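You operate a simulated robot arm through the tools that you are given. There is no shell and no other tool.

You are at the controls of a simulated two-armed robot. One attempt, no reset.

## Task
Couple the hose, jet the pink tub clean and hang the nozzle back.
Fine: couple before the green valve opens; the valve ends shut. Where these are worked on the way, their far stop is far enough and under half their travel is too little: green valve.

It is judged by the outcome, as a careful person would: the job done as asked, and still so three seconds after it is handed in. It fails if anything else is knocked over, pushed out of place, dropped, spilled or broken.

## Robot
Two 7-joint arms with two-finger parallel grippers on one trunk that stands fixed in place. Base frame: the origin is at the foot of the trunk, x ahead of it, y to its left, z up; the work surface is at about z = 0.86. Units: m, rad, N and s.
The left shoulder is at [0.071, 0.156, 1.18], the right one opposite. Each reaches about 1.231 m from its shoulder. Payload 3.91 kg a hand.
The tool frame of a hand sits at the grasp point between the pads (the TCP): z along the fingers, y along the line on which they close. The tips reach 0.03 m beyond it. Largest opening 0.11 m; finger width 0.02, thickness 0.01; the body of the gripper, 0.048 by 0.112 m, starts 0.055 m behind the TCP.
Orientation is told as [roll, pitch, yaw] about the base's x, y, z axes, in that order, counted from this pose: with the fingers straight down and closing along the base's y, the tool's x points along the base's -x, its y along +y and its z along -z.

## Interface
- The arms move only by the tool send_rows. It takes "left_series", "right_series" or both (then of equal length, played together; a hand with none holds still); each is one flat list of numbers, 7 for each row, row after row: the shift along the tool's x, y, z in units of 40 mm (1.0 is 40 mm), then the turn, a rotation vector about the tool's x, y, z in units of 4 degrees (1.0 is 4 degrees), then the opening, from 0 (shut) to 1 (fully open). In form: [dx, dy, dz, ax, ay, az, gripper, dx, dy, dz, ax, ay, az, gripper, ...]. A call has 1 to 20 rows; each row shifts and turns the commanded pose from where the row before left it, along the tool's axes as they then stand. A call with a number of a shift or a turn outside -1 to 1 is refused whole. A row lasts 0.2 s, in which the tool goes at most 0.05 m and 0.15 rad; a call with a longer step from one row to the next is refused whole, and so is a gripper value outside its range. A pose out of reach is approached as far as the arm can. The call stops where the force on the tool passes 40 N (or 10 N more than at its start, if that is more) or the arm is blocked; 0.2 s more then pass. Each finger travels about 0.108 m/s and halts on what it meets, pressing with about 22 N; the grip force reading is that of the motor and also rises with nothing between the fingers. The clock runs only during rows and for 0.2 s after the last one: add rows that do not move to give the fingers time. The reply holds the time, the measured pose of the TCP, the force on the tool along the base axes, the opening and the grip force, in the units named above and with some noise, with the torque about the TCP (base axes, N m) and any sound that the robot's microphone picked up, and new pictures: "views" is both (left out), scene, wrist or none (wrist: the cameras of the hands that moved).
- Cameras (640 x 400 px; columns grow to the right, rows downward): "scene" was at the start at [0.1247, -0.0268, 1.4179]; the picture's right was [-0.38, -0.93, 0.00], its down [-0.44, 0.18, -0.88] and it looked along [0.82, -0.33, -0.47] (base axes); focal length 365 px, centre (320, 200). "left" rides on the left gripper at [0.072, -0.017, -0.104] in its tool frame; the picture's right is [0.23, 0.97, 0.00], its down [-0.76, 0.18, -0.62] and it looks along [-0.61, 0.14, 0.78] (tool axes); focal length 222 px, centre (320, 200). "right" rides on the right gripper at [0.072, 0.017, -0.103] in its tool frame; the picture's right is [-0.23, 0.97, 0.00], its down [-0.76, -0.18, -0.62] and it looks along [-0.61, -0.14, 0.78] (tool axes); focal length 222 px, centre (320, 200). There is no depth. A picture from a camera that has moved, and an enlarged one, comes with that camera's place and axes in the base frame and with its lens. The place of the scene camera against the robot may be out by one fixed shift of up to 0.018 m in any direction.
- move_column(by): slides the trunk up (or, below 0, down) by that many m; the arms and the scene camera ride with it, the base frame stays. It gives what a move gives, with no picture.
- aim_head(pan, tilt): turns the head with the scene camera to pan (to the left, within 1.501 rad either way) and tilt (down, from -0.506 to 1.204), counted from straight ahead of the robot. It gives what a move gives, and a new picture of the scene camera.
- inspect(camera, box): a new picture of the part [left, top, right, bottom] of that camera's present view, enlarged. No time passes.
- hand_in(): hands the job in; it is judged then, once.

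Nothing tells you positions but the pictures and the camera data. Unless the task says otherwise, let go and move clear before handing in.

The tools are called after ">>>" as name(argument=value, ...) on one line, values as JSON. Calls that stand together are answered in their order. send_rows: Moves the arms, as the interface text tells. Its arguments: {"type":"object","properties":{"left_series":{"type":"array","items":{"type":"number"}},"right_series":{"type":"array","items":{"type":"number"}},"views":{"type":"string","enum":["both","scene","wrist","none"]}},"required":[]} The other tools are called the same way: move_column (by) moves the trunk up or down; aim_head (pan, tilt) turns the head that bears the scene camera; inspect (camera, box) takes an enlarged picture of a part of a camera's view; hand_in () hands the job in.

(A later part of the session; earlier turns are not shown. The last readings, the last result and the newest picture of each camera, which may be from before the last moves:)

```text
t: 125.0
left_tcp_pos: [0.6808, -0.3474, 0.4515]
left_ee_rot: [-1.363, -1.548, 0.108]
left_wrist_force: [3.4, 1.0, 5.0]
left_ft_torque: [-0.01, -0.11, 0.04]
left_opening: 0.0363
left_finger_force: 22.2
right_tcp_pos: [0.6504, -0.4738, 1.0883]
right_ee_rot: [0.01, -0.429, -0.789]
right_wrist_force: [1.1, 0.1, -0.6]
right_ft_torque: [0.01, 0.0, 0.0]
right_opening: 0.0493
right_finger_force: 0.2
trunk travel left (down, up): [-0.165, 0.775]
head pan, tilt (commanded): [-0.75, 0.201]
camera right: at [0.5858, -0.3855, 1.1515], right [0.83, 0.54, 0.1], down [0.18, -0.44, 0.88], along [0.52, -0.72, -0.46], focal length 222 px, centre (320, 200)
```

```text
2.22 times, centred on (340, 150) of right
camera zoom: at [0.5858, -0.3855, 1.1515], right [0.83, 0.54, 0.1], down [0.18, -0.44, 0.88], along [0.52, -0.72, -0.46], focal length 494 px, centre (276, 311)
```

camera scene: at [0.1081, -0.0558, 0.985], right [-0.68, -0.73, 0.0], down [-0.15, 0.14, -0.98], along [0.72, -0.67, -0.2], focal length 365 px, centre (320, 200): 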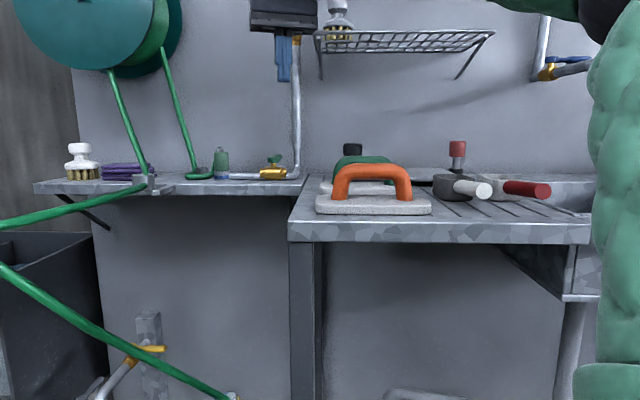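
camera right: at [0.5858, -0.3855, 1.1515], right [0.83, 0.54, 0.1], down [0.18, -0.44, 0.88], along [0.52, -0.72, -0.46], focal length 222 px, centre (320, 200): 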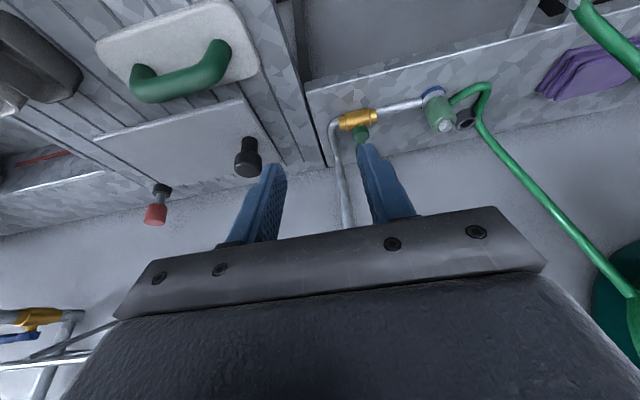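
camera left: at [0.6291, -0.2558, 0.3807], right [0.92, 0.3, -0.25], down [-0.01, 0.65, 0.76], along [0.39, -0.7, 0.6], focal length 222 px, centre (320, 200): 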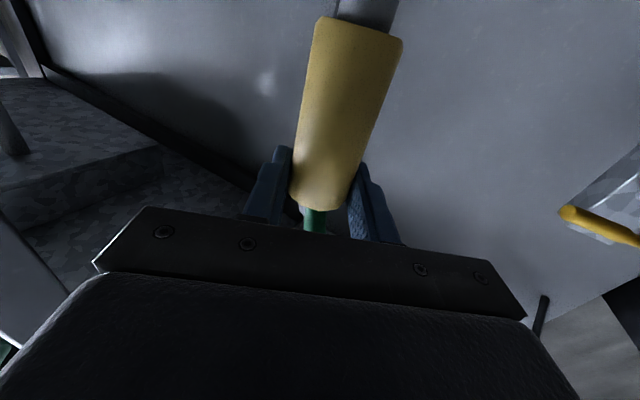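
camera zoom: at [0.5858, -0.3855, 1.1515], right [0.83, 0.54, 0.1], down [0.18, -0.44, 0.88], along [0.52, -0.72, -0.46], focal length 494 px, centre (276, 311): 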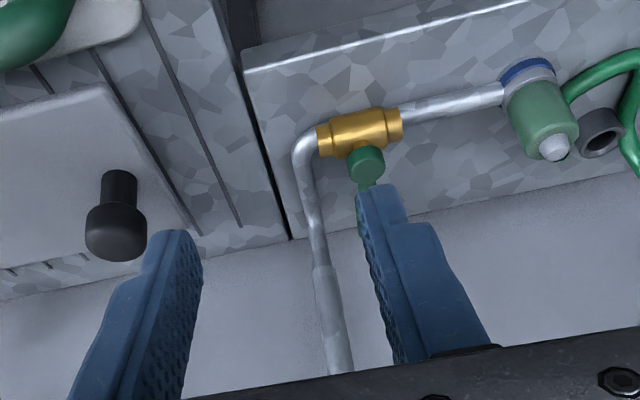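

I bring the right hand above the valve lever, still well clear of it, and check alignment.

>>> send_rows(right_series=[-0.679, 0.212, 0.577, 0, 0, 0, 0.45, -0.679, 0.212, 0.577, 0, 0, 0, 0.45, -0.679, 0.212, 0.577, 0, 0, 0, 0.45, -0.679, 0.212, 0.577, 0, 0, 0, 0.45, -0.679, 0.212, 0.577, 0, 0, 0, 0.45, -0.679, 0.212, 0.577, 0, 0, 0, 0.45], views="both")

>>> inspect(camera="right", box=[240, 60, 400, 240])

>>> inspect(camera="scene", box=[200, 60, 360, 200])

```text
t: 126.4
left_tcp_pos: [0.6791, -0.3479, 0.4515]
left_ee_rot: [-1.351, -1.546, 0.094]
left_wrist_force: [2.6, 0.6, 4.3]
left_ft_torque: [-0.02, -0.14, 0.07]
left_opening: 0.0364
left_finger_force: 22.4
right_tcp_pos: [0.8337, -0.5834, 1.0318]
right_ee_rot: [0.008, -0.427, -0.788]
right_wrist_force: [-0.2, -0.5, -0.1]
right_ft_torque: [-0.02, -0.01, 0.01]
right_opening: 0.0493
right_finger_force: 0.1
trunk travel left (down, up): [-0.165, 0.775]
head pan, tilt (commanded): [-0.75, 0.201]
camera scene: at [0.1083, -0.056, 0.985], right [-0.68, -0.73, 0.0], down [-0.15, 0.14, -0.98], along [0.72, -0.67, -0.2], focal length 365 px, centre (320, 200)
camera right: at [0.7677, -0.4956, 1.0949], right [0.83, 0.54, 0.1], down [0.18, -0.44, 0.88], along [0.52, -0.72, -0.46], focal length 222 px, centre (320, 200)
```

scene: 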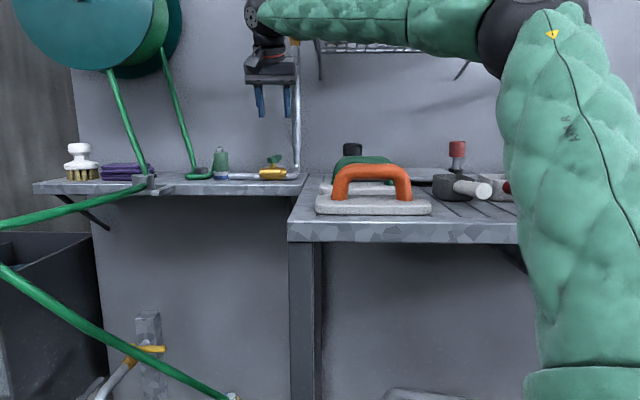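
right: 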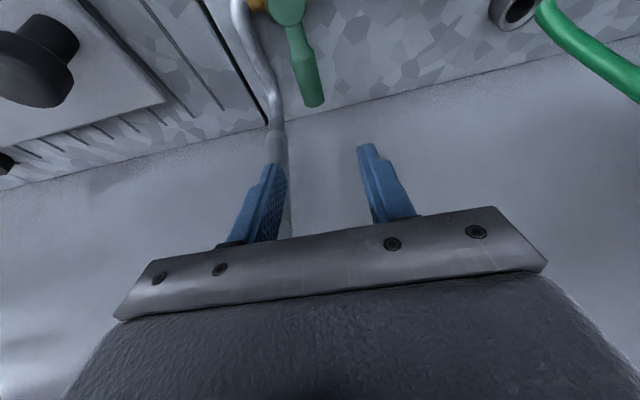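

```text
2.22 times, centred on (320, 150) of right
camera zoom: at [0.7677, -0.4956, 1.0949], right [0.83, 0.54, 0.1], down [0.18, -0.44, 0.88], along [0.52, -0.72, -0.46], focal length 494 px, centre (320, 311)
```

zoom: 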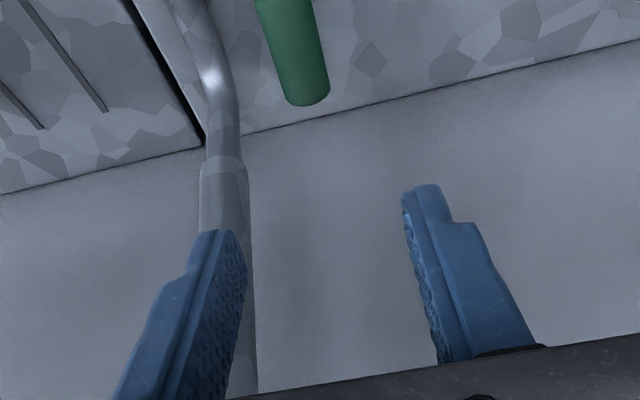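

```text
2.86 times, centred on (280, 130) of scene
camera zoom: at [0.1083, -0.056, 0.985], right [-0.68, -0.73, 0.0], down [-0.15, 0.14, -0.98], along [0.72, -0.67, -0.2], focal length 1044 px, centre (434, 400)
```

zoom: 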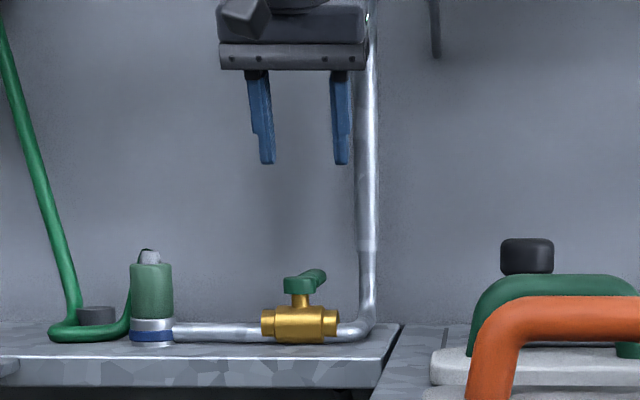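

The handle end is where I computed it and the hand is centred over it. I descend halfway and check from the side.

>>> send_rows(right_series=[0.2965, 0, 0.6475, 0, 0, 0, 0.45, 0.2965, 0, 0.6475, 0, 0, 0, 0.45], views="wrist")

>>> inspect(camera="right", box=[240, 40, 400, 240])

>>> inspect(camera="scene", box=[220, 90, 340, 200])

```text
t: 127.0
left_tcp_pos: [0.6787, -0.3477, 0.4501]
left_ee_rot: [-1.346, -1.55, 0.089]
left_wrist_force: [3.3, -0.3, 4.8]
left_ft_torque: [0.0, -0.14, 0.01]
left_opening: 0.0368
left_finger_force: 22.3
right_tcp_pos: [0.8339, -0.5826, 0.9723]
right_ee_rot: [0.01, -0.424, -0.789]
right_wrist_force: [-0.4, -0.5, -0.1]
right_ft_torque: [0.02, 0.03, -0.04]
right_opening: 0.0493
right_finger_force: 0.1
trunk travel left (down, up): [-0.165, 0.775]
head pan, tilt (commanded): [-0.75, 0.201]
camera right: at [0.769, -0.4957, 1.036], right [0.83, 0.54, 0.1], down [0.18, -0.44, 0.88], along [0.52, -0.72, -0.46], focal length 222 px, centre (320, 200)
```

right: 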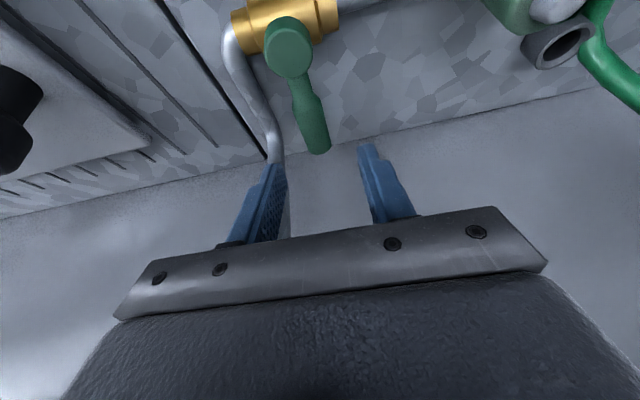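

```text
2.00 times, centred on (320, 140) of right
camera zoom: at [0.769, -0.4957, 1.036], right [0.83, 0.54, 0.1], down [0.18, -0.44, 0.88], along [0.52, -0.72, -0.46], focal length 444 px, centre (320, 320)
```

zoom: 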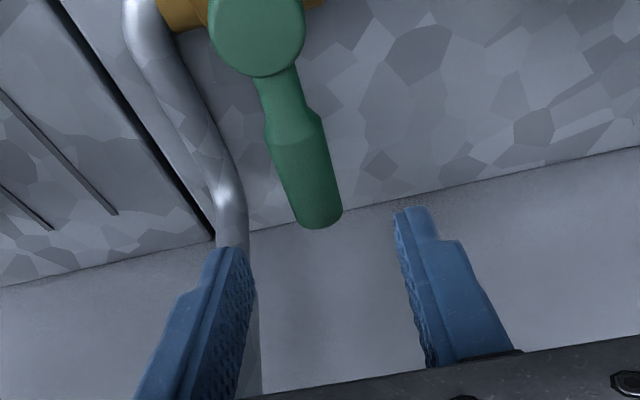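

```text
3.64 times, centred on (280, 145) of scene
camera zoom: at [0.1086, -0.0562, 0.9848], right [-0.68, -0.73, 0.0], down [-0.15, 0.14, -0.98], along [0.72, -0.67, -0.2], focal length 1328 px, centre (466, 400)
```

zoom: 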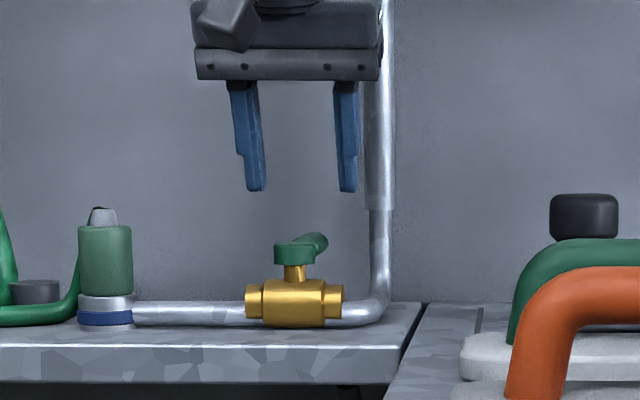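

The handle lies between the fingers with about 1 cm clearance on each side. I lower to grip height.

>>> send_rows(right_series=[0.188, 0, 0.411, 0, 0, 0, 0.45, 0.188, 0, 0.411, 0, 0, 0, 0.45, 0.188, 0, 0.411, 0, 0, 0, 0.45, 0, 0, 0, 0, 0, 0, 0.45], views="wrist")

>>> inspect(camera="right", box=[240, 60, 400, 260])

>>> inspect(camera="scene", box=[220, 90, 340, 200])

```text
t: 128.0
left_tcp_pos: [0.679, -0.3483, 0.4522]
left_ee_rot: [-1.355, -1.546, 0.101]
left_wrist_force: [3.3, 0.4, 3.1]
left_ft_torque: [-0.04, -0.14, 0.0]
left_opening: 0.0366
left_finger_force: 21.9
right_tcp_pos: [0.8329, -0.5814, 0.9208]
right_ee_rot: [0.008, -0.427, -0.787]
right_wrist_force: [-0.3, 0.1, 0.7]
right_ft_torque: [0.01, -0.02, 0.02]
right_opening: 0.0495
right_finger_force: 0.1
trunk travel left (down, up): [-0.165, 0.775]
head pan, tilt (commanded): [-0.75, 0.201]
camera right: at [0.7675, -0.494, 0.9833], right [0.83, 0.54, 0.1], down [0.18, -0.44, 0.88], along [0.52, -0.72, -0.46], focal length 222 px, centre (320, 200)
```

right: 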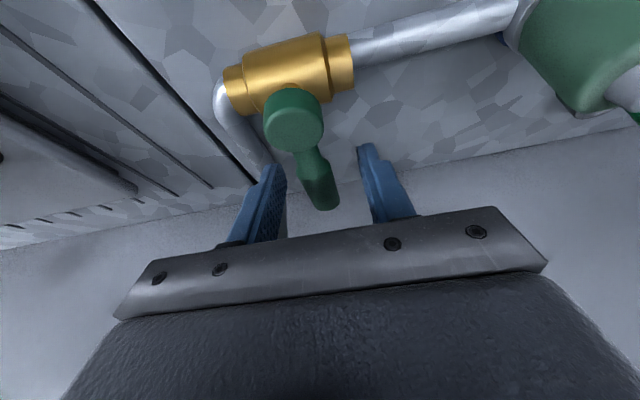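

```text
2.00 times, centred on (320, 160) of right
camera zoom: at [0.7675, -0.494, 0.9833], right [0.83, 0.54, 0.1], down [0.18, -0.44, 0.88], along [0.52, -0.72, -0.46], focal length 444 px, centre (320, 280)
```

zoom: 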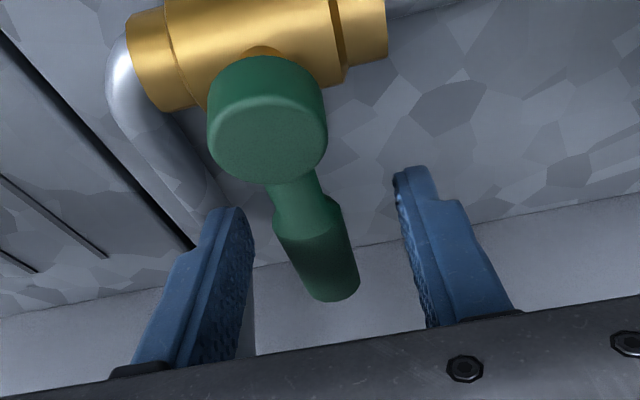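

```text
3.64 times, centred on (280, 145) of scene
camera zoom: at [0.1082, -0.0559, 0.9851], right [-0.68, -0.73, 0.0], down [-0.15, 0.14, -0.98], along [0.72, -0.67, -0.2], focal length 1328 px, centre (466, 400)
```

zoom: 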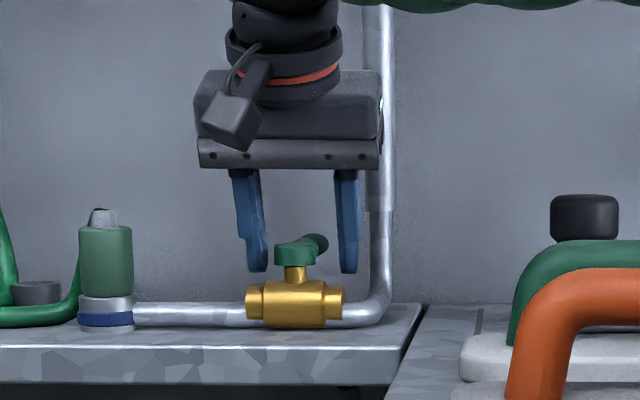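

The fingers straddle the handle. I centre on it and close.

>>> send_rows(right_series=[0, -0.11, 0, 0, 0, 0, 0.45, 0, 0, 0, 0, 0, 0, 0.35, 0, 0, 0, 0, 0, 0, 0.25, 0, 0, 0, 0, 0, 0, 0.1, 0, 0, 0, 0, 0, 0, 0.05], views="wrist")

>>> inspect(camera="right", box=[240, 60, 400, 260])

```text
t: 129.2
left_tcp_pos: [0.6805, -0.3455, 0.4522]
left_ee_rot: [-1.383, -1.546, 0.128]
left_wrist_force: [3.4, 0.3, 2.5]
left_ft_torque: [-0.02, -0.12, 0.04]
left_opening: 0.0362
left_finger_force: 22.7
right_tcp_pos: [0.8297, -0.5829, 0.9193]
right_ee_rot: [0.009, -0.429, -0.785]
right_wrist_force: [11.5, 8.4, 0.9]
right_ft_torque: [-0.3, -0.07, -0.53]
right_opening: 0.022
right_finger_force: 45.0
trunk travel left (down, up): [-0.165, 0.775]
head pan, tilt (commanded): [-0.75, 0.201]
camera right: at [0.7655, -0.4954, 0.9833], right [0.83, 0.54, 0.1], down [0.18, -0.44, 0.88], along [0.52, -0.72, -0.46], focal length 222 px, centre (320, 200)
```

right: 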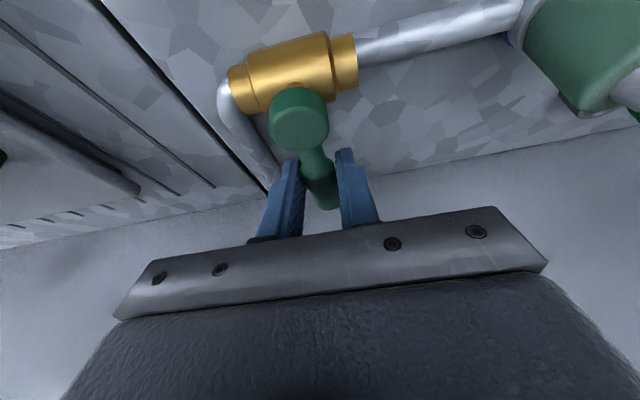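

```text
2.00 times, centred on (320, 160) of right
camera zoom: at [0.7655, -0.4954, 0.9833], right [0.83, 0.54, 0.1], down [0.18, -0.44, 0.88], along [0.52, -0.72, -0.46], focal length 444 px, centre (320, 280)
```

zoom: 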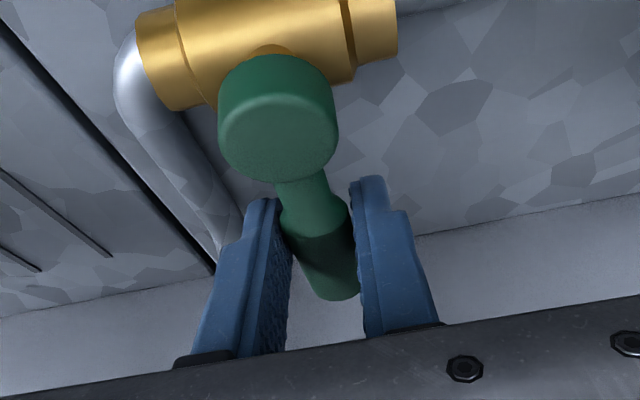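

The handle is gripped; the side force shows the lever rests on its shut stop and opens toward the ring side. I ease off and turn it the first 20° along its arc.

>>> send_rows(right_series=[0, 0.08, 0, 0, 0, 0, 0.05, 0, 0.066, 0, -0.415, 0, -0.91, 0.05, 0, 0.066, 0, -0.415, 0, -0.91, 0.05, 0, 0.066, 0, -0.415, 0, -0.91, 0.05, 0, 0.066, 0, -0.415, 0, -0.91, 0.05, 0, 0.066, 0, -0.415, 0, -0.91, 0.05], views="wrist")

>>> inspect(camera="right", box=[240, 60, 400, 260])

```text
t: 130.0
left_tcp_pos: [0.6802, -0.3456, 0.4544]
left_ee_rot: [-1.348, -1.553, 0.096]
left_wrist_force: [3.4, 0.8, 3.9]
left_ft_torque: [-0.02, -0.11, 0.01]
left_opening: 0.0361
left_finger_force: 21.9
right_tcp_pos: [0.831, -0.5847, 0.9198]
right_ee_rot: [0.006, -0.424, -0.687]
right_wrist_force: [-53.0, -18.6, 2.7]
right_ft_torque: [-0.52, 1.56, -1.95]
right_opening: 0.0242
right_finger_force: 44.7
trunk travel left (down, up): [-0.165, 0.775]
head pan, tilt (commanded): [-0.75, 0.201]
stopped in row 3 (right hand): the force on the tool passed its limit at 45 N (the readings are from after the stop); the commanded pose is now the measured one
camera right: at [0.7582, -0.5034, 0.9838], right [0.78, 0.62, 0.1], down [0.22, -0.42, 0.88], along [0.59, -0.66, -0.46], focal length 222 px, centre (320, 200)
```

right: 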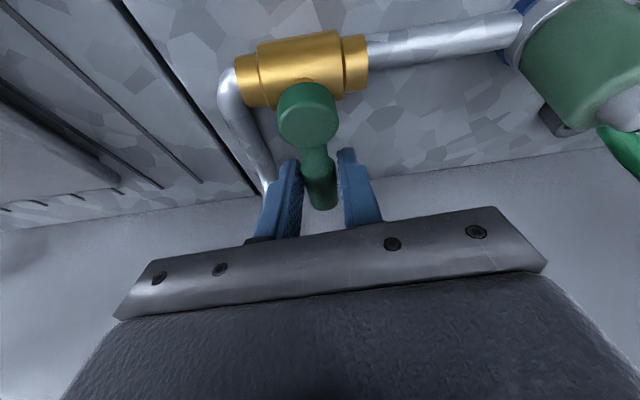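

```text
2.00 times, centred on (320, 160) of right
camera zoom: at [0.7582, -0.5034, 0.9838], right [0.78, 0.62, 0.1], down [0.22, -0.42, 0.88], along [0.59, -0.66, -0.46], focal length 444 px, centre (320, 280)
```

zoom: 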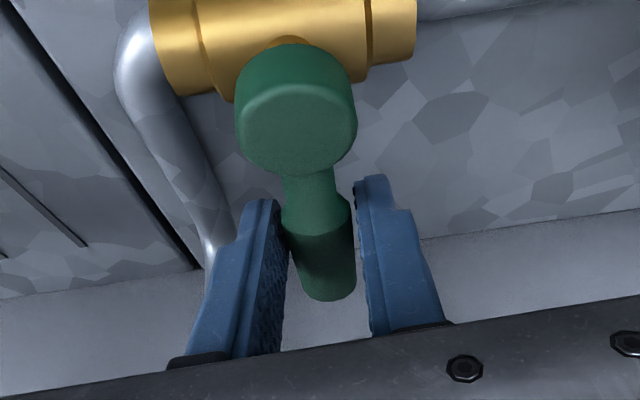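

The lever does not yield in that direction even at 50 N. I return to neutral first and read the force.

>>> send_rows(right_series=[0, -0.08, 0, 0.29, 0, 0.637, 0.05, 0, -0.07, 0, 0.29, 0, 0.637, 0.05, 0, 0, 0, 0, 0, 0, 0.05], views="none")

>>> inspect(camera="right", box=[240, 40, 400, 240])

>>> inspect(camera="scene", box=[220, 90, 340, 200])

```text
t: 130.8
left_tcp_pos: [0.6813, -0.346, 0.4537]
left_ee_rot: [-1.345, -1.548, 0.095]
left_wrist_force: [3.1, 1.1, 4.4]
left_ft_torque: [-0.03, -0.08, 0.03]
left_opening: 0.0364
left_finger_force: 22.4
right_tcp_pos: [0.8337, -0.5857, 0.9194]
right_ee_rot: [0.009, -0.428, -0.78]
right_wrist_force: [-11.0, -12.7, 8.2]
right_ft_torque: [-0.48, 0.34, -1.0]
right_opening: 0.0218
right_finger_force: 45.5
trunk travel left (down, up): [-0.165, 0.775]
head pan, tilt (commanded): [-0.75, 0.201]
```

```text
2.00 times, centred on (320, 140) of right
camera zoom: at [0.7666, -0.4974, 0.9834], right [0.83, 0.55, 0.1], down [0.18, -0.44, 0.88], along [0.53, -0.71, -0.46], focal length 444 px, centre (320, 320)
```

zoom: 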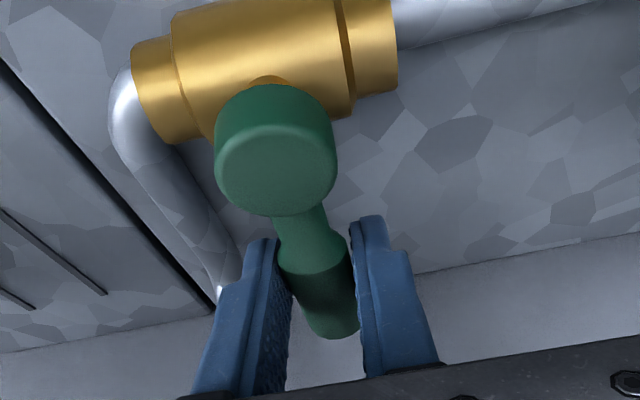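

```text
3.64 times, centred on (280, 145) of scene
camera zoom: at [0.1077, -0.0561, 0.9853], right [-0.68, -0.73, 0.0], down [-0.15, 0.14, -0.98], along [0.72, -0.67, -0.2], focal length 1328 px, centre (466, 400)
```

zoom: 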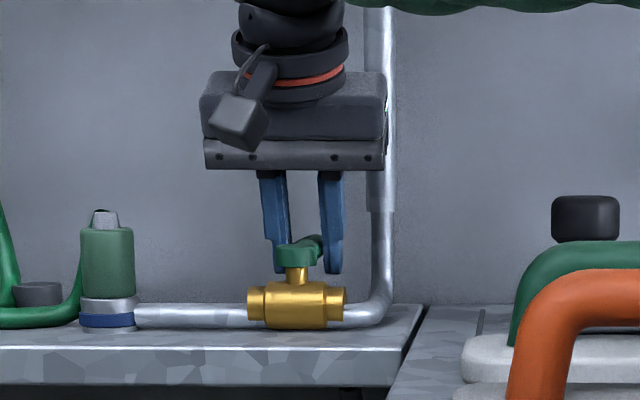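

Now I try the other direction carefully, a few degrees.

>>> send_rows(right_series=[0, -0.066, 0, 0, 0, 0, 0.05, 0, -0.066, 0, 0.415, 0, 0.91, 0.05, 0, -0.066, 0, 0.415, 0, 0.91, 0.05, 0, -0.066, 0, 0.415, 0, 0.91, 0.05], views="none")

>>> inspect(camera="right", box=[240, 40, 400, 240])

>>> inspect(camera="scene", box=[220, 90, 340, 200])

```text
t: 131.5
left_tcp_pos: [0.6803, -0.3477, 0.4509]
left_ee_rot: [-1.431, -1.544, 0.176]
left_wrist_force: [2.4, 0.1, 4.3]
left_ft_torque: [-0.03, -0.09, 0.0]
left_opening: 0.0367
left_finger_force: 21.9
right_tcp_pos: [0.8284, -0.5879, 0.9202]
right_ee_rot: [0.011, -0.428, -0.881]
right_wrist_force: [35.0, 15.3, 2.8]
right_ft_torque: [-0.38, -0.2, -1.46]
right_opening: 0.0228
right_finger_force: 44.8
trunk travel left (down, up): [-0.165, 0.775]
head pan, tilt (commanded): [-0.75, 0.201]
stopped in row 3 (right hand): the force on the tool passed its limit at 43 N (the readings are from after the stop); the commanded pose is now the measured one
```

```text
2.00 times, centred on (320, 140) of right
camera zoom: at [0.7714, -0.495, 0.983], right [0.88, 0.46, 0.1], down [0.13, -0.45, 0.88], along [0.46, -0.76, -0.46], focal length 444 px, centre (320, 320)
```

zoom: 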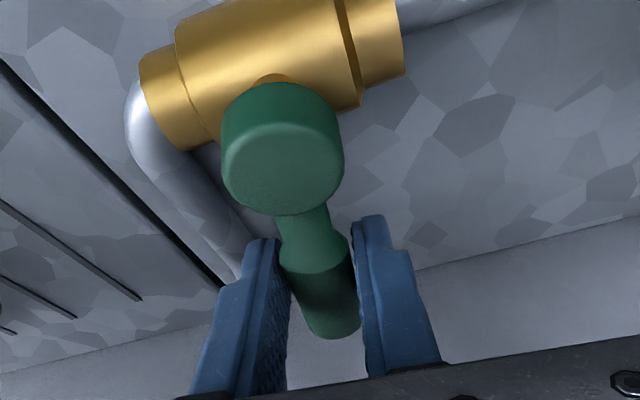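

```text
3.64 times, centred on (280, 145) of scene
camera zoom: at [0.1105, -0.0543, 0.9846], right [-0.68, -0.73, 0.0], down [-0.15, 0.13, -0.98], along [0.72, -0.67, -0.2], focal length 1328 px, centre (466, 400)
```

zoom: 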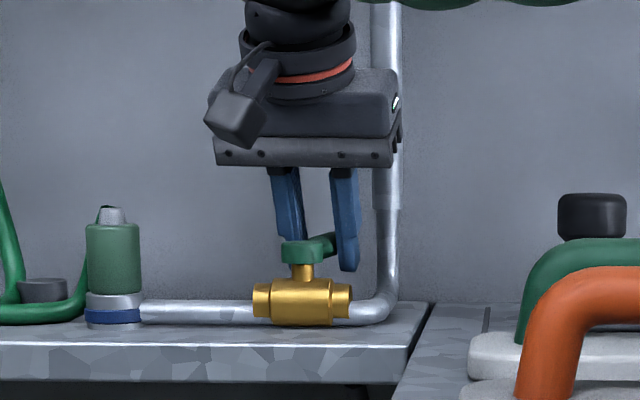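

The lever may have moved slightly; friction seems high at this short radius. I ease the load, open the fingers and look at the lever's angle.

>>> send_rows(right_series=[0, 0.1, 0, 0, 0, 0, 0.05, 0, 0, 0, 0, 0, 0, 0.2, 0, 0, 0, 0, 0, 0, 0.45, 0, 0, 0, 0, 0, 0, 0.45], views="wrist")

>>> inspect(camera="right", box=[240, 40, 400, 240])

>>> inspect(camera="scene", box=[220, 90, 340, 200])

```text
t: 132.5
left_tcp_pos: [0.6798, -0.3497, 0.4526]
left_ee_rot: [-1.363, -1.546, 0.107]
left_wrist_force: [4.3, 0.2, 4.3]
left_ft_torque: [-0.01, -0.17, 0.03]
left_opening: 0.0366
left_finger_force: 22.3
right_tcp_pos: [0.8288, -0.5894, 0.921]
right_ee_rot: [0.011, -0.429, -0.884]
right_wrist_force: [-1.2, -0.5, -0.2]
right_ft_torque: [0.01, 0.01, -0.02]
right_opening: 0.0498
right_finger_force: 0.1
trunk travel left (down, up): [-0.165, 0.775]
head pan, tilt (commanded): [-0.75, 0.201]
camera right: at [0.7721, -0.4955, 0.9838], right [0.88, 0.46, 0.1], down [0.13, -0.45, 0.88], along [0.45, -0.76, -0.46], focal length 222 px, centre (320, 200)
```

right: 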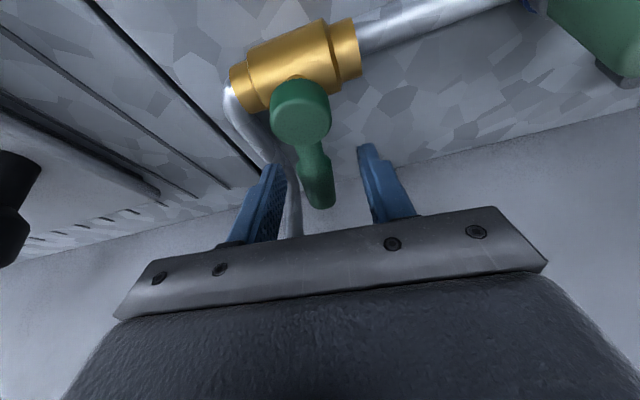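

```text
2.00 times, centred on (320, 140) of right
camera zoom: at [0.7721, -0.4955, 0.9838], right [0.88, 0.46, 0.1], down [0.13, -0.45, 0.88], along [0.45, -0.76, -0.46], focal length 444 px, centre (320, 320)
```

zoom: 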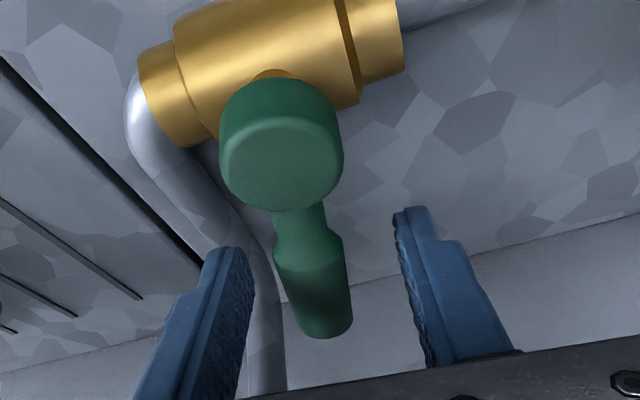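

```text
3.64 times, centred on (280, 145) of scene
camera zoom: at [0.108, -0.0561, 0.9851], right [-0.68, -0.73, 0.0], down [-0.15, 0.14, -0.98], along [0.72, -0.67, -0.2], focal length 1328 px, centre (466, 400)
```

zoom: 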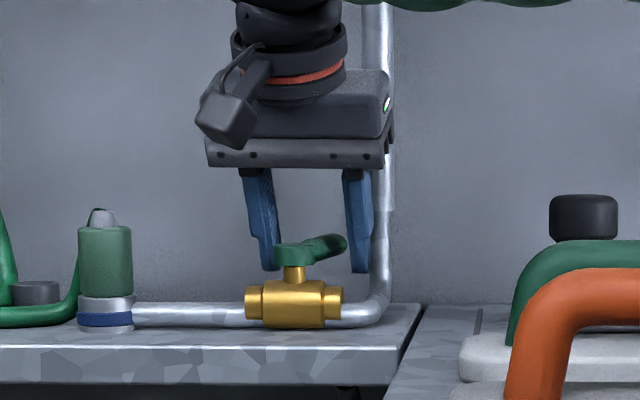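

The lever has turned about 9° toward the riser side and stayed there, so the valve opens that way (the other way was its shut stop). The wrist cannot follow 90° in that sense, so I'll push it with closed fingers; I lift off, close them and move to the lever's other side.

>>> send_rows(right_series=[-0.26, 0, -0.569, 0, 0, 0, 0.45, -0.26, 0, -0.569, 0, 0, 0, 0.45, 0, 0, 0, -0.29, 0, -0.637, 0.2, 0, 0, 0, -0.29, 0, -0.637, 0.05, -0.15, 0.334, 0.0685, 0, 0, 0, 0, -0.15, 0.334, 0.0685, 0, 0, 0, 0, 0, 0, 0, 0, 0, 0, 0], views="wrist")

>>> inspect(camera="right", box=[240, 20, 400, 240])

>>> inspect(camera="scene", box=[220, 90, 340, 200])

```text
t: 134.1
left_tcp_pos: [0.6789, -0.3485, 0.4535]
left_ee_rot: [-1.368, -1.546, 0.113]
left_wrist_force: [2.2, 0.9, 4.2]
left_ft_torque: [-0.03, -0.1, 0.03]
left_opening: 0.0366
left_finger_force: 22.4
right_tcp_pos: [0.8559, -0.5804, 0.9711]
right_ee_rot: [0.007, -0.43, -0.785]
right_wrist_force: [-0.1, 0.3, 0.1]
right_ft_torque: [-0.02, -0.04, 0.01]
right_opening: 0.0003
right_finger_force: 21.9
trunk travel left (down, up): [-0.165, 0.775]
head pan, tilt (commanded): [-0.75, 0.201]
camera right: at [0.7911, -0.4918, 1.034], right [0.83, 0.55, 0.1], down [0.18, -0.44, 0.88], along [0.53, -0.72, -0.46], focal length 222 px, centre (320, 200)
```

right: 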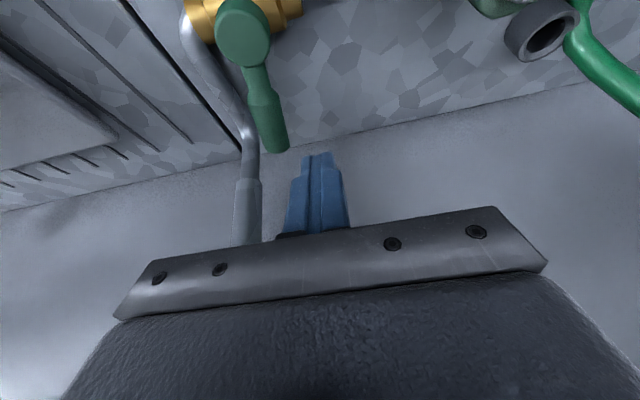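

```text
1.82 times, centred on (320, 130) of right
camera zoom: at [0.7911, -0.4918, 1.034], right [0.83, 0.55, 0.1], down [0.18, -0.44, 0.88], along [0.53, -0.72, -0.46], focal length 404 px, centre (320, 327)
```

zoom: 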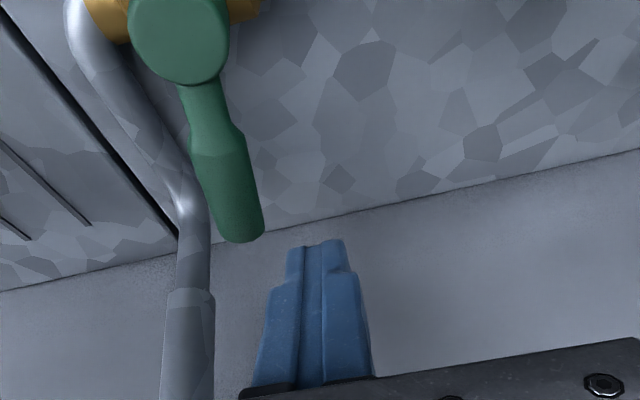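

```text
3.64 times, centred on (280, 145) of scene
camera zoom: at [0.1083, -0.0559, 0.9851], right [-0.68, -0.73, 0.0], down [-0.15, 0.14, -0.98], along [0.72, -0.67, -0.2], focal length 1328 px, centre (466, 400)
```

zoom: 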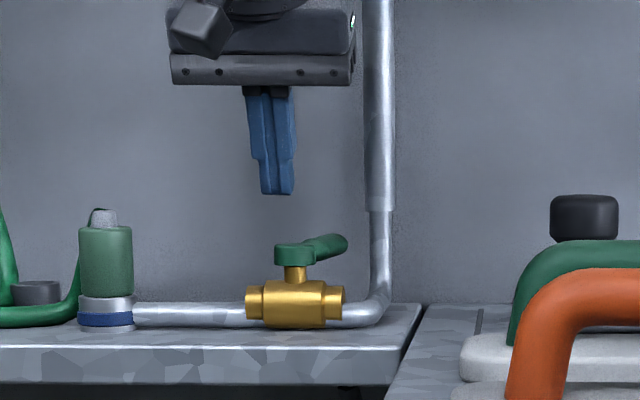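

The lever now points 9° toward the riser and the closed fingers are on its free side. I lower them beside the handle and push through the first 20°.

>>> send_rows(right_series=[0.275, 0, 0.603, 0, 0, 0, 0, 0.275, 0, 0.603, 0, 0, 0, 0, 0.2025, 0, -0.0923, 0, 0, 0, 0, 0, -0.16, 0, 0, 0, 0, 0, -0.041, -0.2475, 0.0187, 0, 0, 0, 0], views="wrist")

>>> inspect(camera="right", box=[240, 20, 400, 240])

>>> inspect(camera="scene", box=[220, 90, 340, 200])

```text
t: 135.3
left_tcp_pos: [0.6792, -0.3493, 0.4528]
left_ee_rot: [-1.367, -1.545, 0.111]
left_wrist_force: [3.5, 0.6, 4.0]
left_ft_torque: [-0.02, -0.16, -0.01]
left_opening: 0.0363
left_finger_force: 22.0
right_tcp_pos: [0.8406, -0.5856, 0.9177]
right_ee_rot: [0.007, -0.43, -0.783]
right_wrist_force: [-0.2, -0.4, 0.7]
right_ft_torque: [-0.02, -0.03, 0.04]
right_opening: 0.0
right_finger_force: 21.9
trunk travel left (down, up): [-0.165, 0.775]
head pan, tilt (commanded): [-0.75, 0.201]
camera right: at [0.7752, -0.4977, 0.9806], right [0.83, 0.55, 0.1], down [0.18, -0.44, 0.88], along [0.53, -0.72, -0.46], focal length 222 px, centre (320, 200)
```

right: 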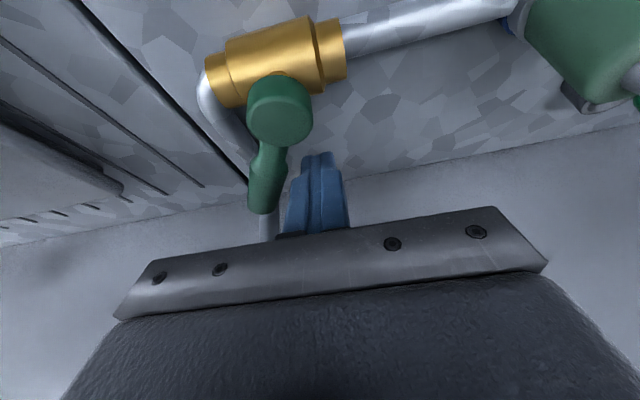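

```text
1.82 times, centred on (320, 130) of right
camera zoom: at [0.7752, -0.4977, 0.9806], right [0.83, 0.55, 0.1], down [0.18, -0.44, 0.88], along [0.53, -0.72, -0.46], focal length 404 px, centre (320, 327)
```

zoom: 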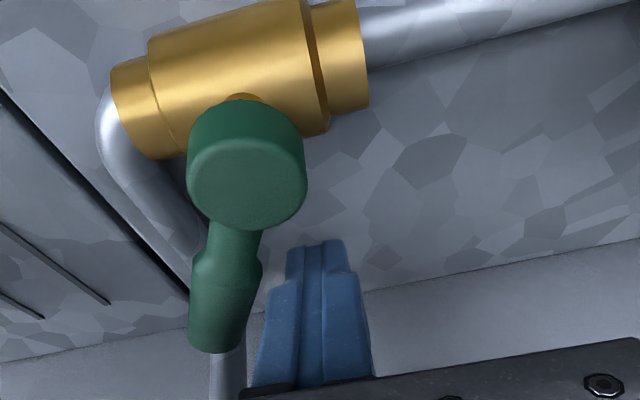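

```text
3.64 times, centred on (280, 145) of scene
camera zoom: at [0.1082, -0.0558, 0.9851], right [-0.68, -0.73, 0.0], down [-0.15, 0.14, -0.98], along [0.72, -0.67, -0.2], focal length 1328 px, centre (466, 400)
```

zoom: 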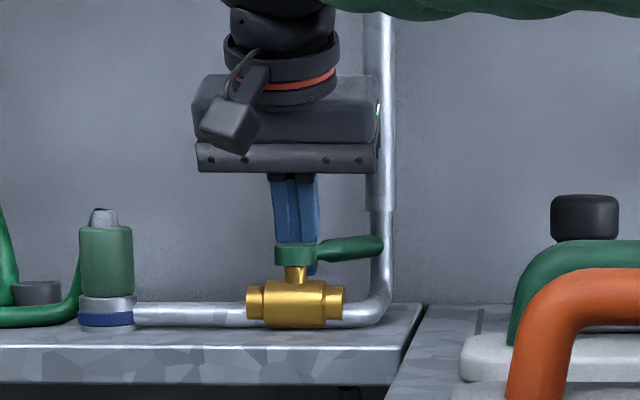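

The lever moves freely this way (about 29° now, no load). I keep pushing along its arc.

>>> send_rows(right_series=[0, -0.23, 0, 0, 0, 0, 0, 0.0387, -0.2275, -0.0176, 0, 0, 0, 0, 0.0705, -0.2175, -0.0322, 0, 0, 0, 0, 0.107, -0.1975, -0.0488, 0, 0, 0, 0], views="wrist")

>>> inspect(camera="right", box=[200, 20, 400, 240])

>>> inspect(camera="scene", box=[220, 90, 340, 200])

```text
t: 136.3
left_tcp_pos: [0.6792, -0.3474, 0.4523]
left_ee_rot: [-1.368, -1.545, 0.111]
left_wrist_force: [2.5, 0.9, 3.2]
left_ft_torque: [-0.01, -0.12, 0.04]
left_opening: 0.0364
left_finger_force: 21.7
right_tcp_pos: [0.8104, -0.6044, 0.9168]
right_ee_rot: [0.009, -0.43, -0.783]
right_wrist_force: [-1.0, -0.4, 0.1]
right_ft_torque: [-0.01, 0.01, 0.0]
right_opening: 0.0001
right_finger_force: 22.2
trunk travel left (down, up): [-0.165, 0.775]
head pan, tilt (commanded): [-0.75, 0.201]
camera right: at [0.7448, -0.5161, 0.9804], right [0.83, 0.55, 0.1], down [0.18, -0.44, 0.88], along [0.53, -0.72, -0.46], focal length 222 px, centre (320, 200)
```

right: 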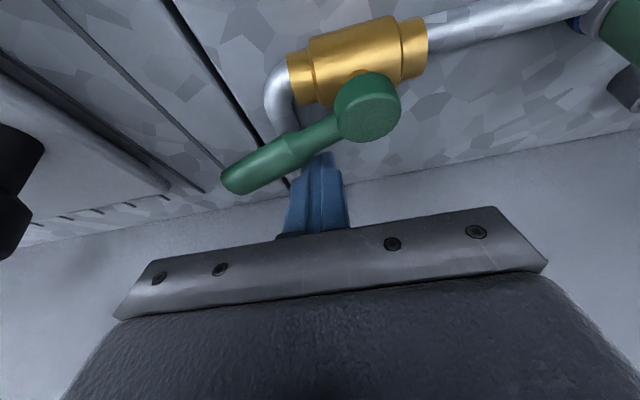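

```text
1.82 times, centred on (300, 130) of right
camera zoom: at [0.7448, -0.5161, 0.9804], right [0.83, 0.55, 0.1], down [0.18, -0.44, 0.88], along [0.53, -0.72, -0.46], focal length 404 px, centre (356, 327)
```

zoom: 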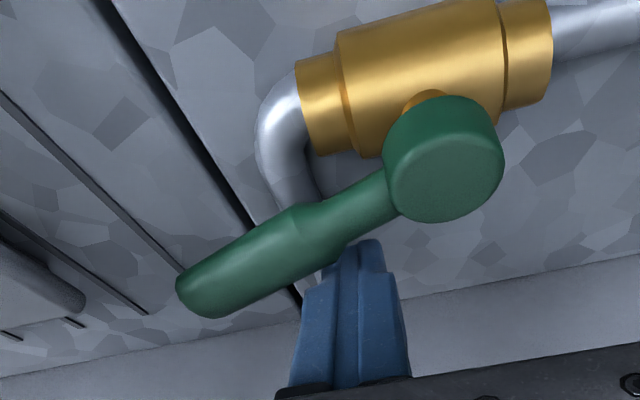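

```text
3.64 times, centred on (280, 145) of scene
camera zoom: at [0.1082, -0.0559, 0.9851], right [-0.68, -0.73, 0.0], down [-0.15, 0.14, -0.98], along [0.72, -0.67, -0.2], focal length 1328 px, centre (466, 400)
```

zoom: 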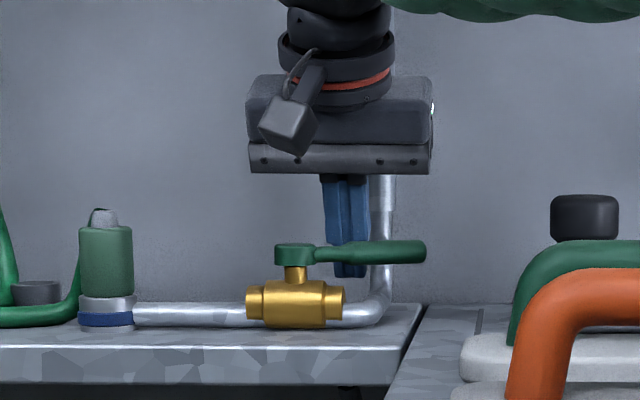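

The lever is at roughly 70°. I push on to its far stop, with a little extra to feel it.

>>> send_rows(right_series=[0.1365, -0.175, -0.0623, 0, 0, 0, 0, 0.1615, -0.1475, -0.0737, 0, 0, 0, 0, 0.182, -0.1125, -0.083, 0, 0, 0, 0, 0.116, -0.05, -0.0529, 0, 0, 0, 0], views="wrist")

>>> inspect(camera="right", box=[200, 20, 400, 240])

>>> aim_head(pan=-0.45, tilt=0.85)

```text
t: 137.2
left_tcp_pos: [0.6802, -0.3485, 0.4518]
left_ee_rot: [-1.381, -1.546, 0.126]
left_wrist_force: [2.6, -0.3, 4.3]
left_ft_torque: [0.0, -0.15, 0.03]
left_opening: 0.0365
left_finger_force: 21.5
right_tcp_pos: [0.785, -0.6037, 0.9177]
right_ee_rot: [0.013, -0.433, -0.789]
right_wrist_force: [14.1, -6.4, 3.0]
right_ft_torque: [-0.01, -0.05, 0.04]
right_opening: 0.0
right_finger_force: 21.9
trunk travel left (down, up): [-0.165, 0.775]
head pan, tilt (commanded): [-0.75, 0.201]
stopped in row 4 (right hand): the force on the tool passed its limit at 50 N (the readings are from after the stop); the commanded pose is now the measured one
camera right: at [0.719, -0.5153, 0.9809], right [0.83, 0.54, 0.11], down [0.17, -0.44, 0.88], along [0.53, -0.72, -0.46], focal length 222 px, centre (320, 200)
```

right: 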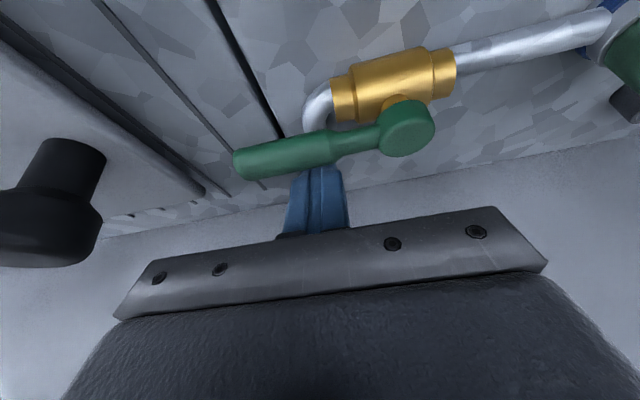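

```text
1.82 times, centred on (300, 130) of right
camera zoom: at [0.719, -0.5153, 0.9809], right [0.83, 0.54, 0.11], down [0.17, -0.44, 0.88], along [0.53, -0.72, -0.46], focal length 404 px, centre (356, 327)
```

zoom: 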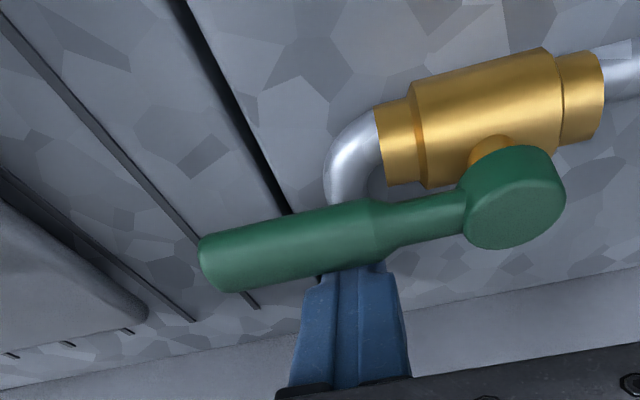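

```text
t: 138.2
left_tcp_pos: [0.6798, -0.3473, 0.4514]
left_ee_rot: [-1.345, -1.548, 0.092]
left_wrist_force: [2.3, 0.3, 3.9]
left_ft_torque: [-0.04, -0.11, 0.03]
left_opening: 0.0364
left_finger_force: 22.4
right_tcp_pos: [0.784, -0.6031, 0.9188]
right_ee_rot: [0.014, -0.435, -0.788]
right_wrist_force: [22.1, -12.9, 8.9]
right_ft_torque: [-0.01, 0.02, 0.09]
right_opening: 0.0
right_finger_force: 22.2
trunk travel left (down, up): [-0.165, 0.775]
head pan, tilt (commanded): [-0.45, 0.85]
camera scene: at [0.1111, -0.0268, 0.9275], right [-0.44, -0.9, 0.0], down [-0.68, 0.33, -0.66], along [0.59, -0.29, -0.75], focal length 365 px, centre (320, 200)
```

scene: 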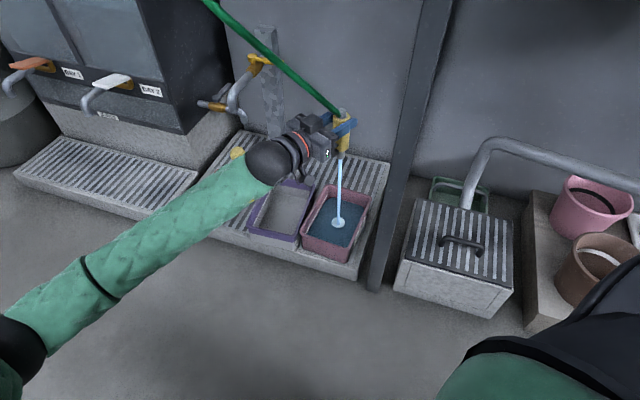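

The valve is fully open and the jet from the nozzle's lower end lands inside the pink tub. I zoom to see the dirt and water level.

>>> inspect(camera="scene", box=[280, 130, 400, 270])

```text
2.86 times, centred on (340, 200) of scene
camera zoom: at [0.1111, -0.0268, 0.9275], right [-0.44, -0.9, 0.0], down [-0.68, 0.33, -0.66], along [0.59, -0.29, -0.75], focal length 1044 px, centre (263, 200)
```

zoom: 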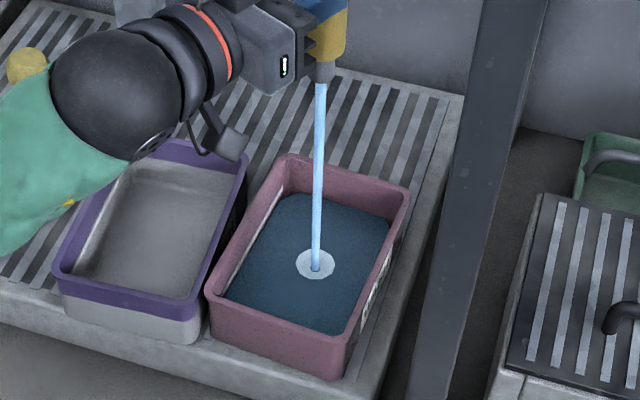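

>>> send_rows(right_series=[0, 0, 0, 0, 0, 0, 0], views="none")

>>> inspect(camera="scene", box=[280, 130, 400, 270])

```text
t: 138.6
left_tcp_pos: [0.68, -0.3483, 0.4516]
left_ee_rot: [-1.343, -1.548, 0.089]
left_wrist_force: [2.8, 0.9, 3.6]
left_ft_torque: [-0.01, -0.11, 0.03]
left_opening: 0.0365
left_finger_force: 21.6
right_tcp_pos: [0.784, -0.6038, 0.9176]
right_ee_rot: [0.013, -0.434, -0.789]
right_wrist_force: [22.3, -15.2, 10.0]
right_ft_torque: [-0.05, 0.01, 0.12]
right_opening: 0.0001
right_finger_force: 22.4
trunk travel left (down, up): [-0.165, 0.775]
head pan, tilt (commanded): [-0.45, 0.85]
```

```text
2.86 times, centred on (340, 200) of scene
camera zoom: at [0.1111, -0.0268, 0.9274], right [-0.44, -0.9, 0.0], down [-0.68, 0.33, -0.66], along [0.59, -0.29, -0.75], focal length 1044 px, centre (263, 200)
```

zoom: 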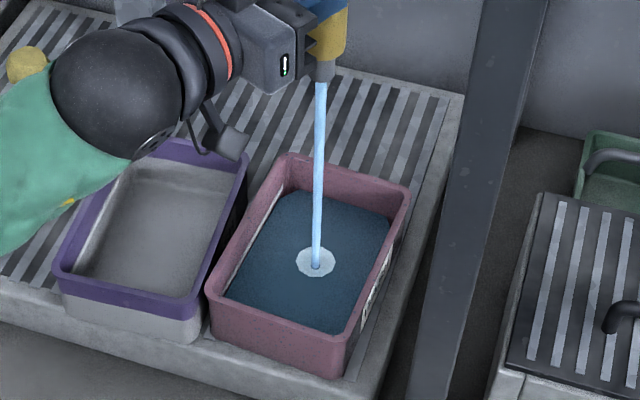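

The water level looks steady and the tub looks cleaner. I relieve the right hand's pressure on the stop and keep jetting, checking in short steps.

>>> send_rows(right_series=[-0.08, 0, 0.037, 0, 0, 0, 0, 0, 0, 0, 0, 0, 0, 0, 0, 0, 0, 0, 0, 0, 0], views="none")

>>> inspect(camera="scene", box=[280, 130, 400, 270])

```text
t: 139.4
left_tcp_pos: [0.6799, -0.3478, 0.4529]
left_ee_rot: [-1.366, -1.547, 0.112]
left_wrist_force: [2.2, 1.6, 3.4]
left_ft_torque: [-0.05, -0.1, 0.02]
left_opening: 0.0363
left_finger_force: 21.9
right_tcp_pos: [0.7865, -0.6056, 0.9185]
right_ee_rot: [0.014, -0.434, -0.787]
right_wrist_force: [0.1, 0.3, 0.5]
right_ft_torque: [0.01, 0.02, 0.0]
right_opening: 0.0
right_finger_force: 22.0
trunk travel left (down, up): [-0.165, 0.775]
head pan, tilt (commanded): [-0.45, 0.85]
```

```text
2.86 times, centred on (340, 200) of scene
camera zoom: at [0.1103, -0.0263, 0.9274], right [-0.44, -0.9, 0.0], down [-0.68, 0.33, -0.66], along [0.59, -0.29, -0.75], focal length 1044 px, centre (263, 200)
```

zoom: 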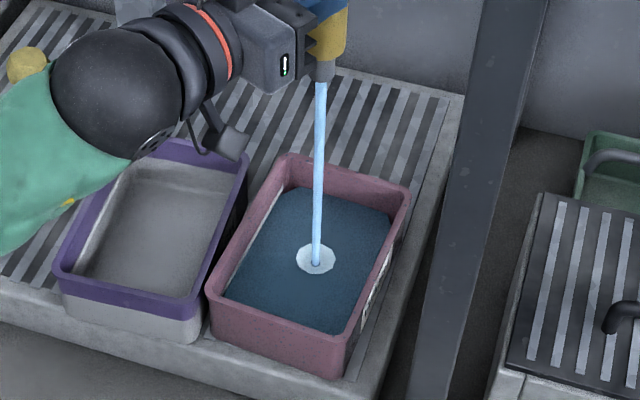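

>>> inspect(camera="scene", box=[310, 175, 370, 265])

```text
4.44 times, centred on (340, 220) of scene
camera zoom: at [0.1103, -0.0263, 0.9274], right [-0.44, -0.9, 0.0], down [-0.68, 0.33, -0.66], along [0.59, -0.29, -0.75], focal length 1623 px, centre (231, 111)
```

zoom: 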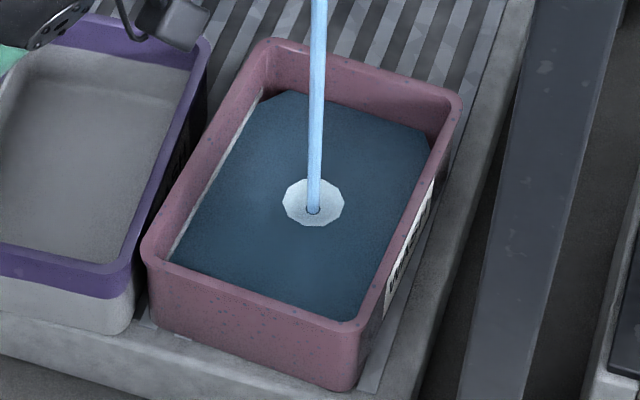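

The water is only a thin layer near the floor of the tub, so there is no overflow risk yet. I keep jetting for another second and compare.

>>> send_rows(right_series=[0, 0, 0, 0, 0, 0, 0, 0, 0, 0, 0, 0, 0, 0, 0, 0, 0, 0, 0, 0, 0, 0, 0, 0, 0, 0, 0, 0], views="none")

>>> inspect(camera="scene", box=[310, 175, 370, 265])

```text
t: 140.4
left_tcp_pos: [0.6784, -0.3473, 0.4525]
left_ee_rot: [-1.369, -1.546, 0.113]
left_wrist_force: [2.6, 1.0, 3.5]
left_ft_torque: [-0.02, -0.11, 0.02]
left_opening: 0.0361
left_finger_force: 22.0
right_tcp_pos: [0.7867, -0.6044, 0.9196]
right_ee_rot: [0.014, -0.435, -0.786]
right_wrist_force: [0.1, -0.3, 0.2]
right_ft_torque: [0.0, -0.01, -0.01]
right_opening: 0.0
right_finger_force: 22.0
trunk travel left (down, up): [-0.165, 0.775]
head pan, tilt (commanded): [-0.45, 0.85]
```

```text
4.44 times, centred on (340, 220) of scene
camera zoom: at [0.1104, -0.0264, 0.9275], right [-0.44, -0.9, 0.0], down [-0.68, 0.33, -0.66], along [0.59, -0.29, -0.75], focal length 1623 px, centre (231, 111)
```

zoom: 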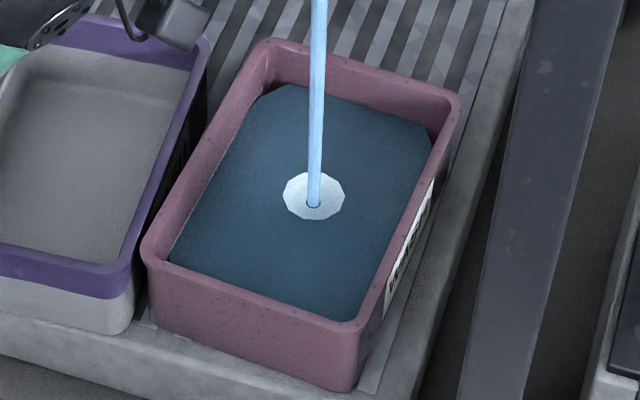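

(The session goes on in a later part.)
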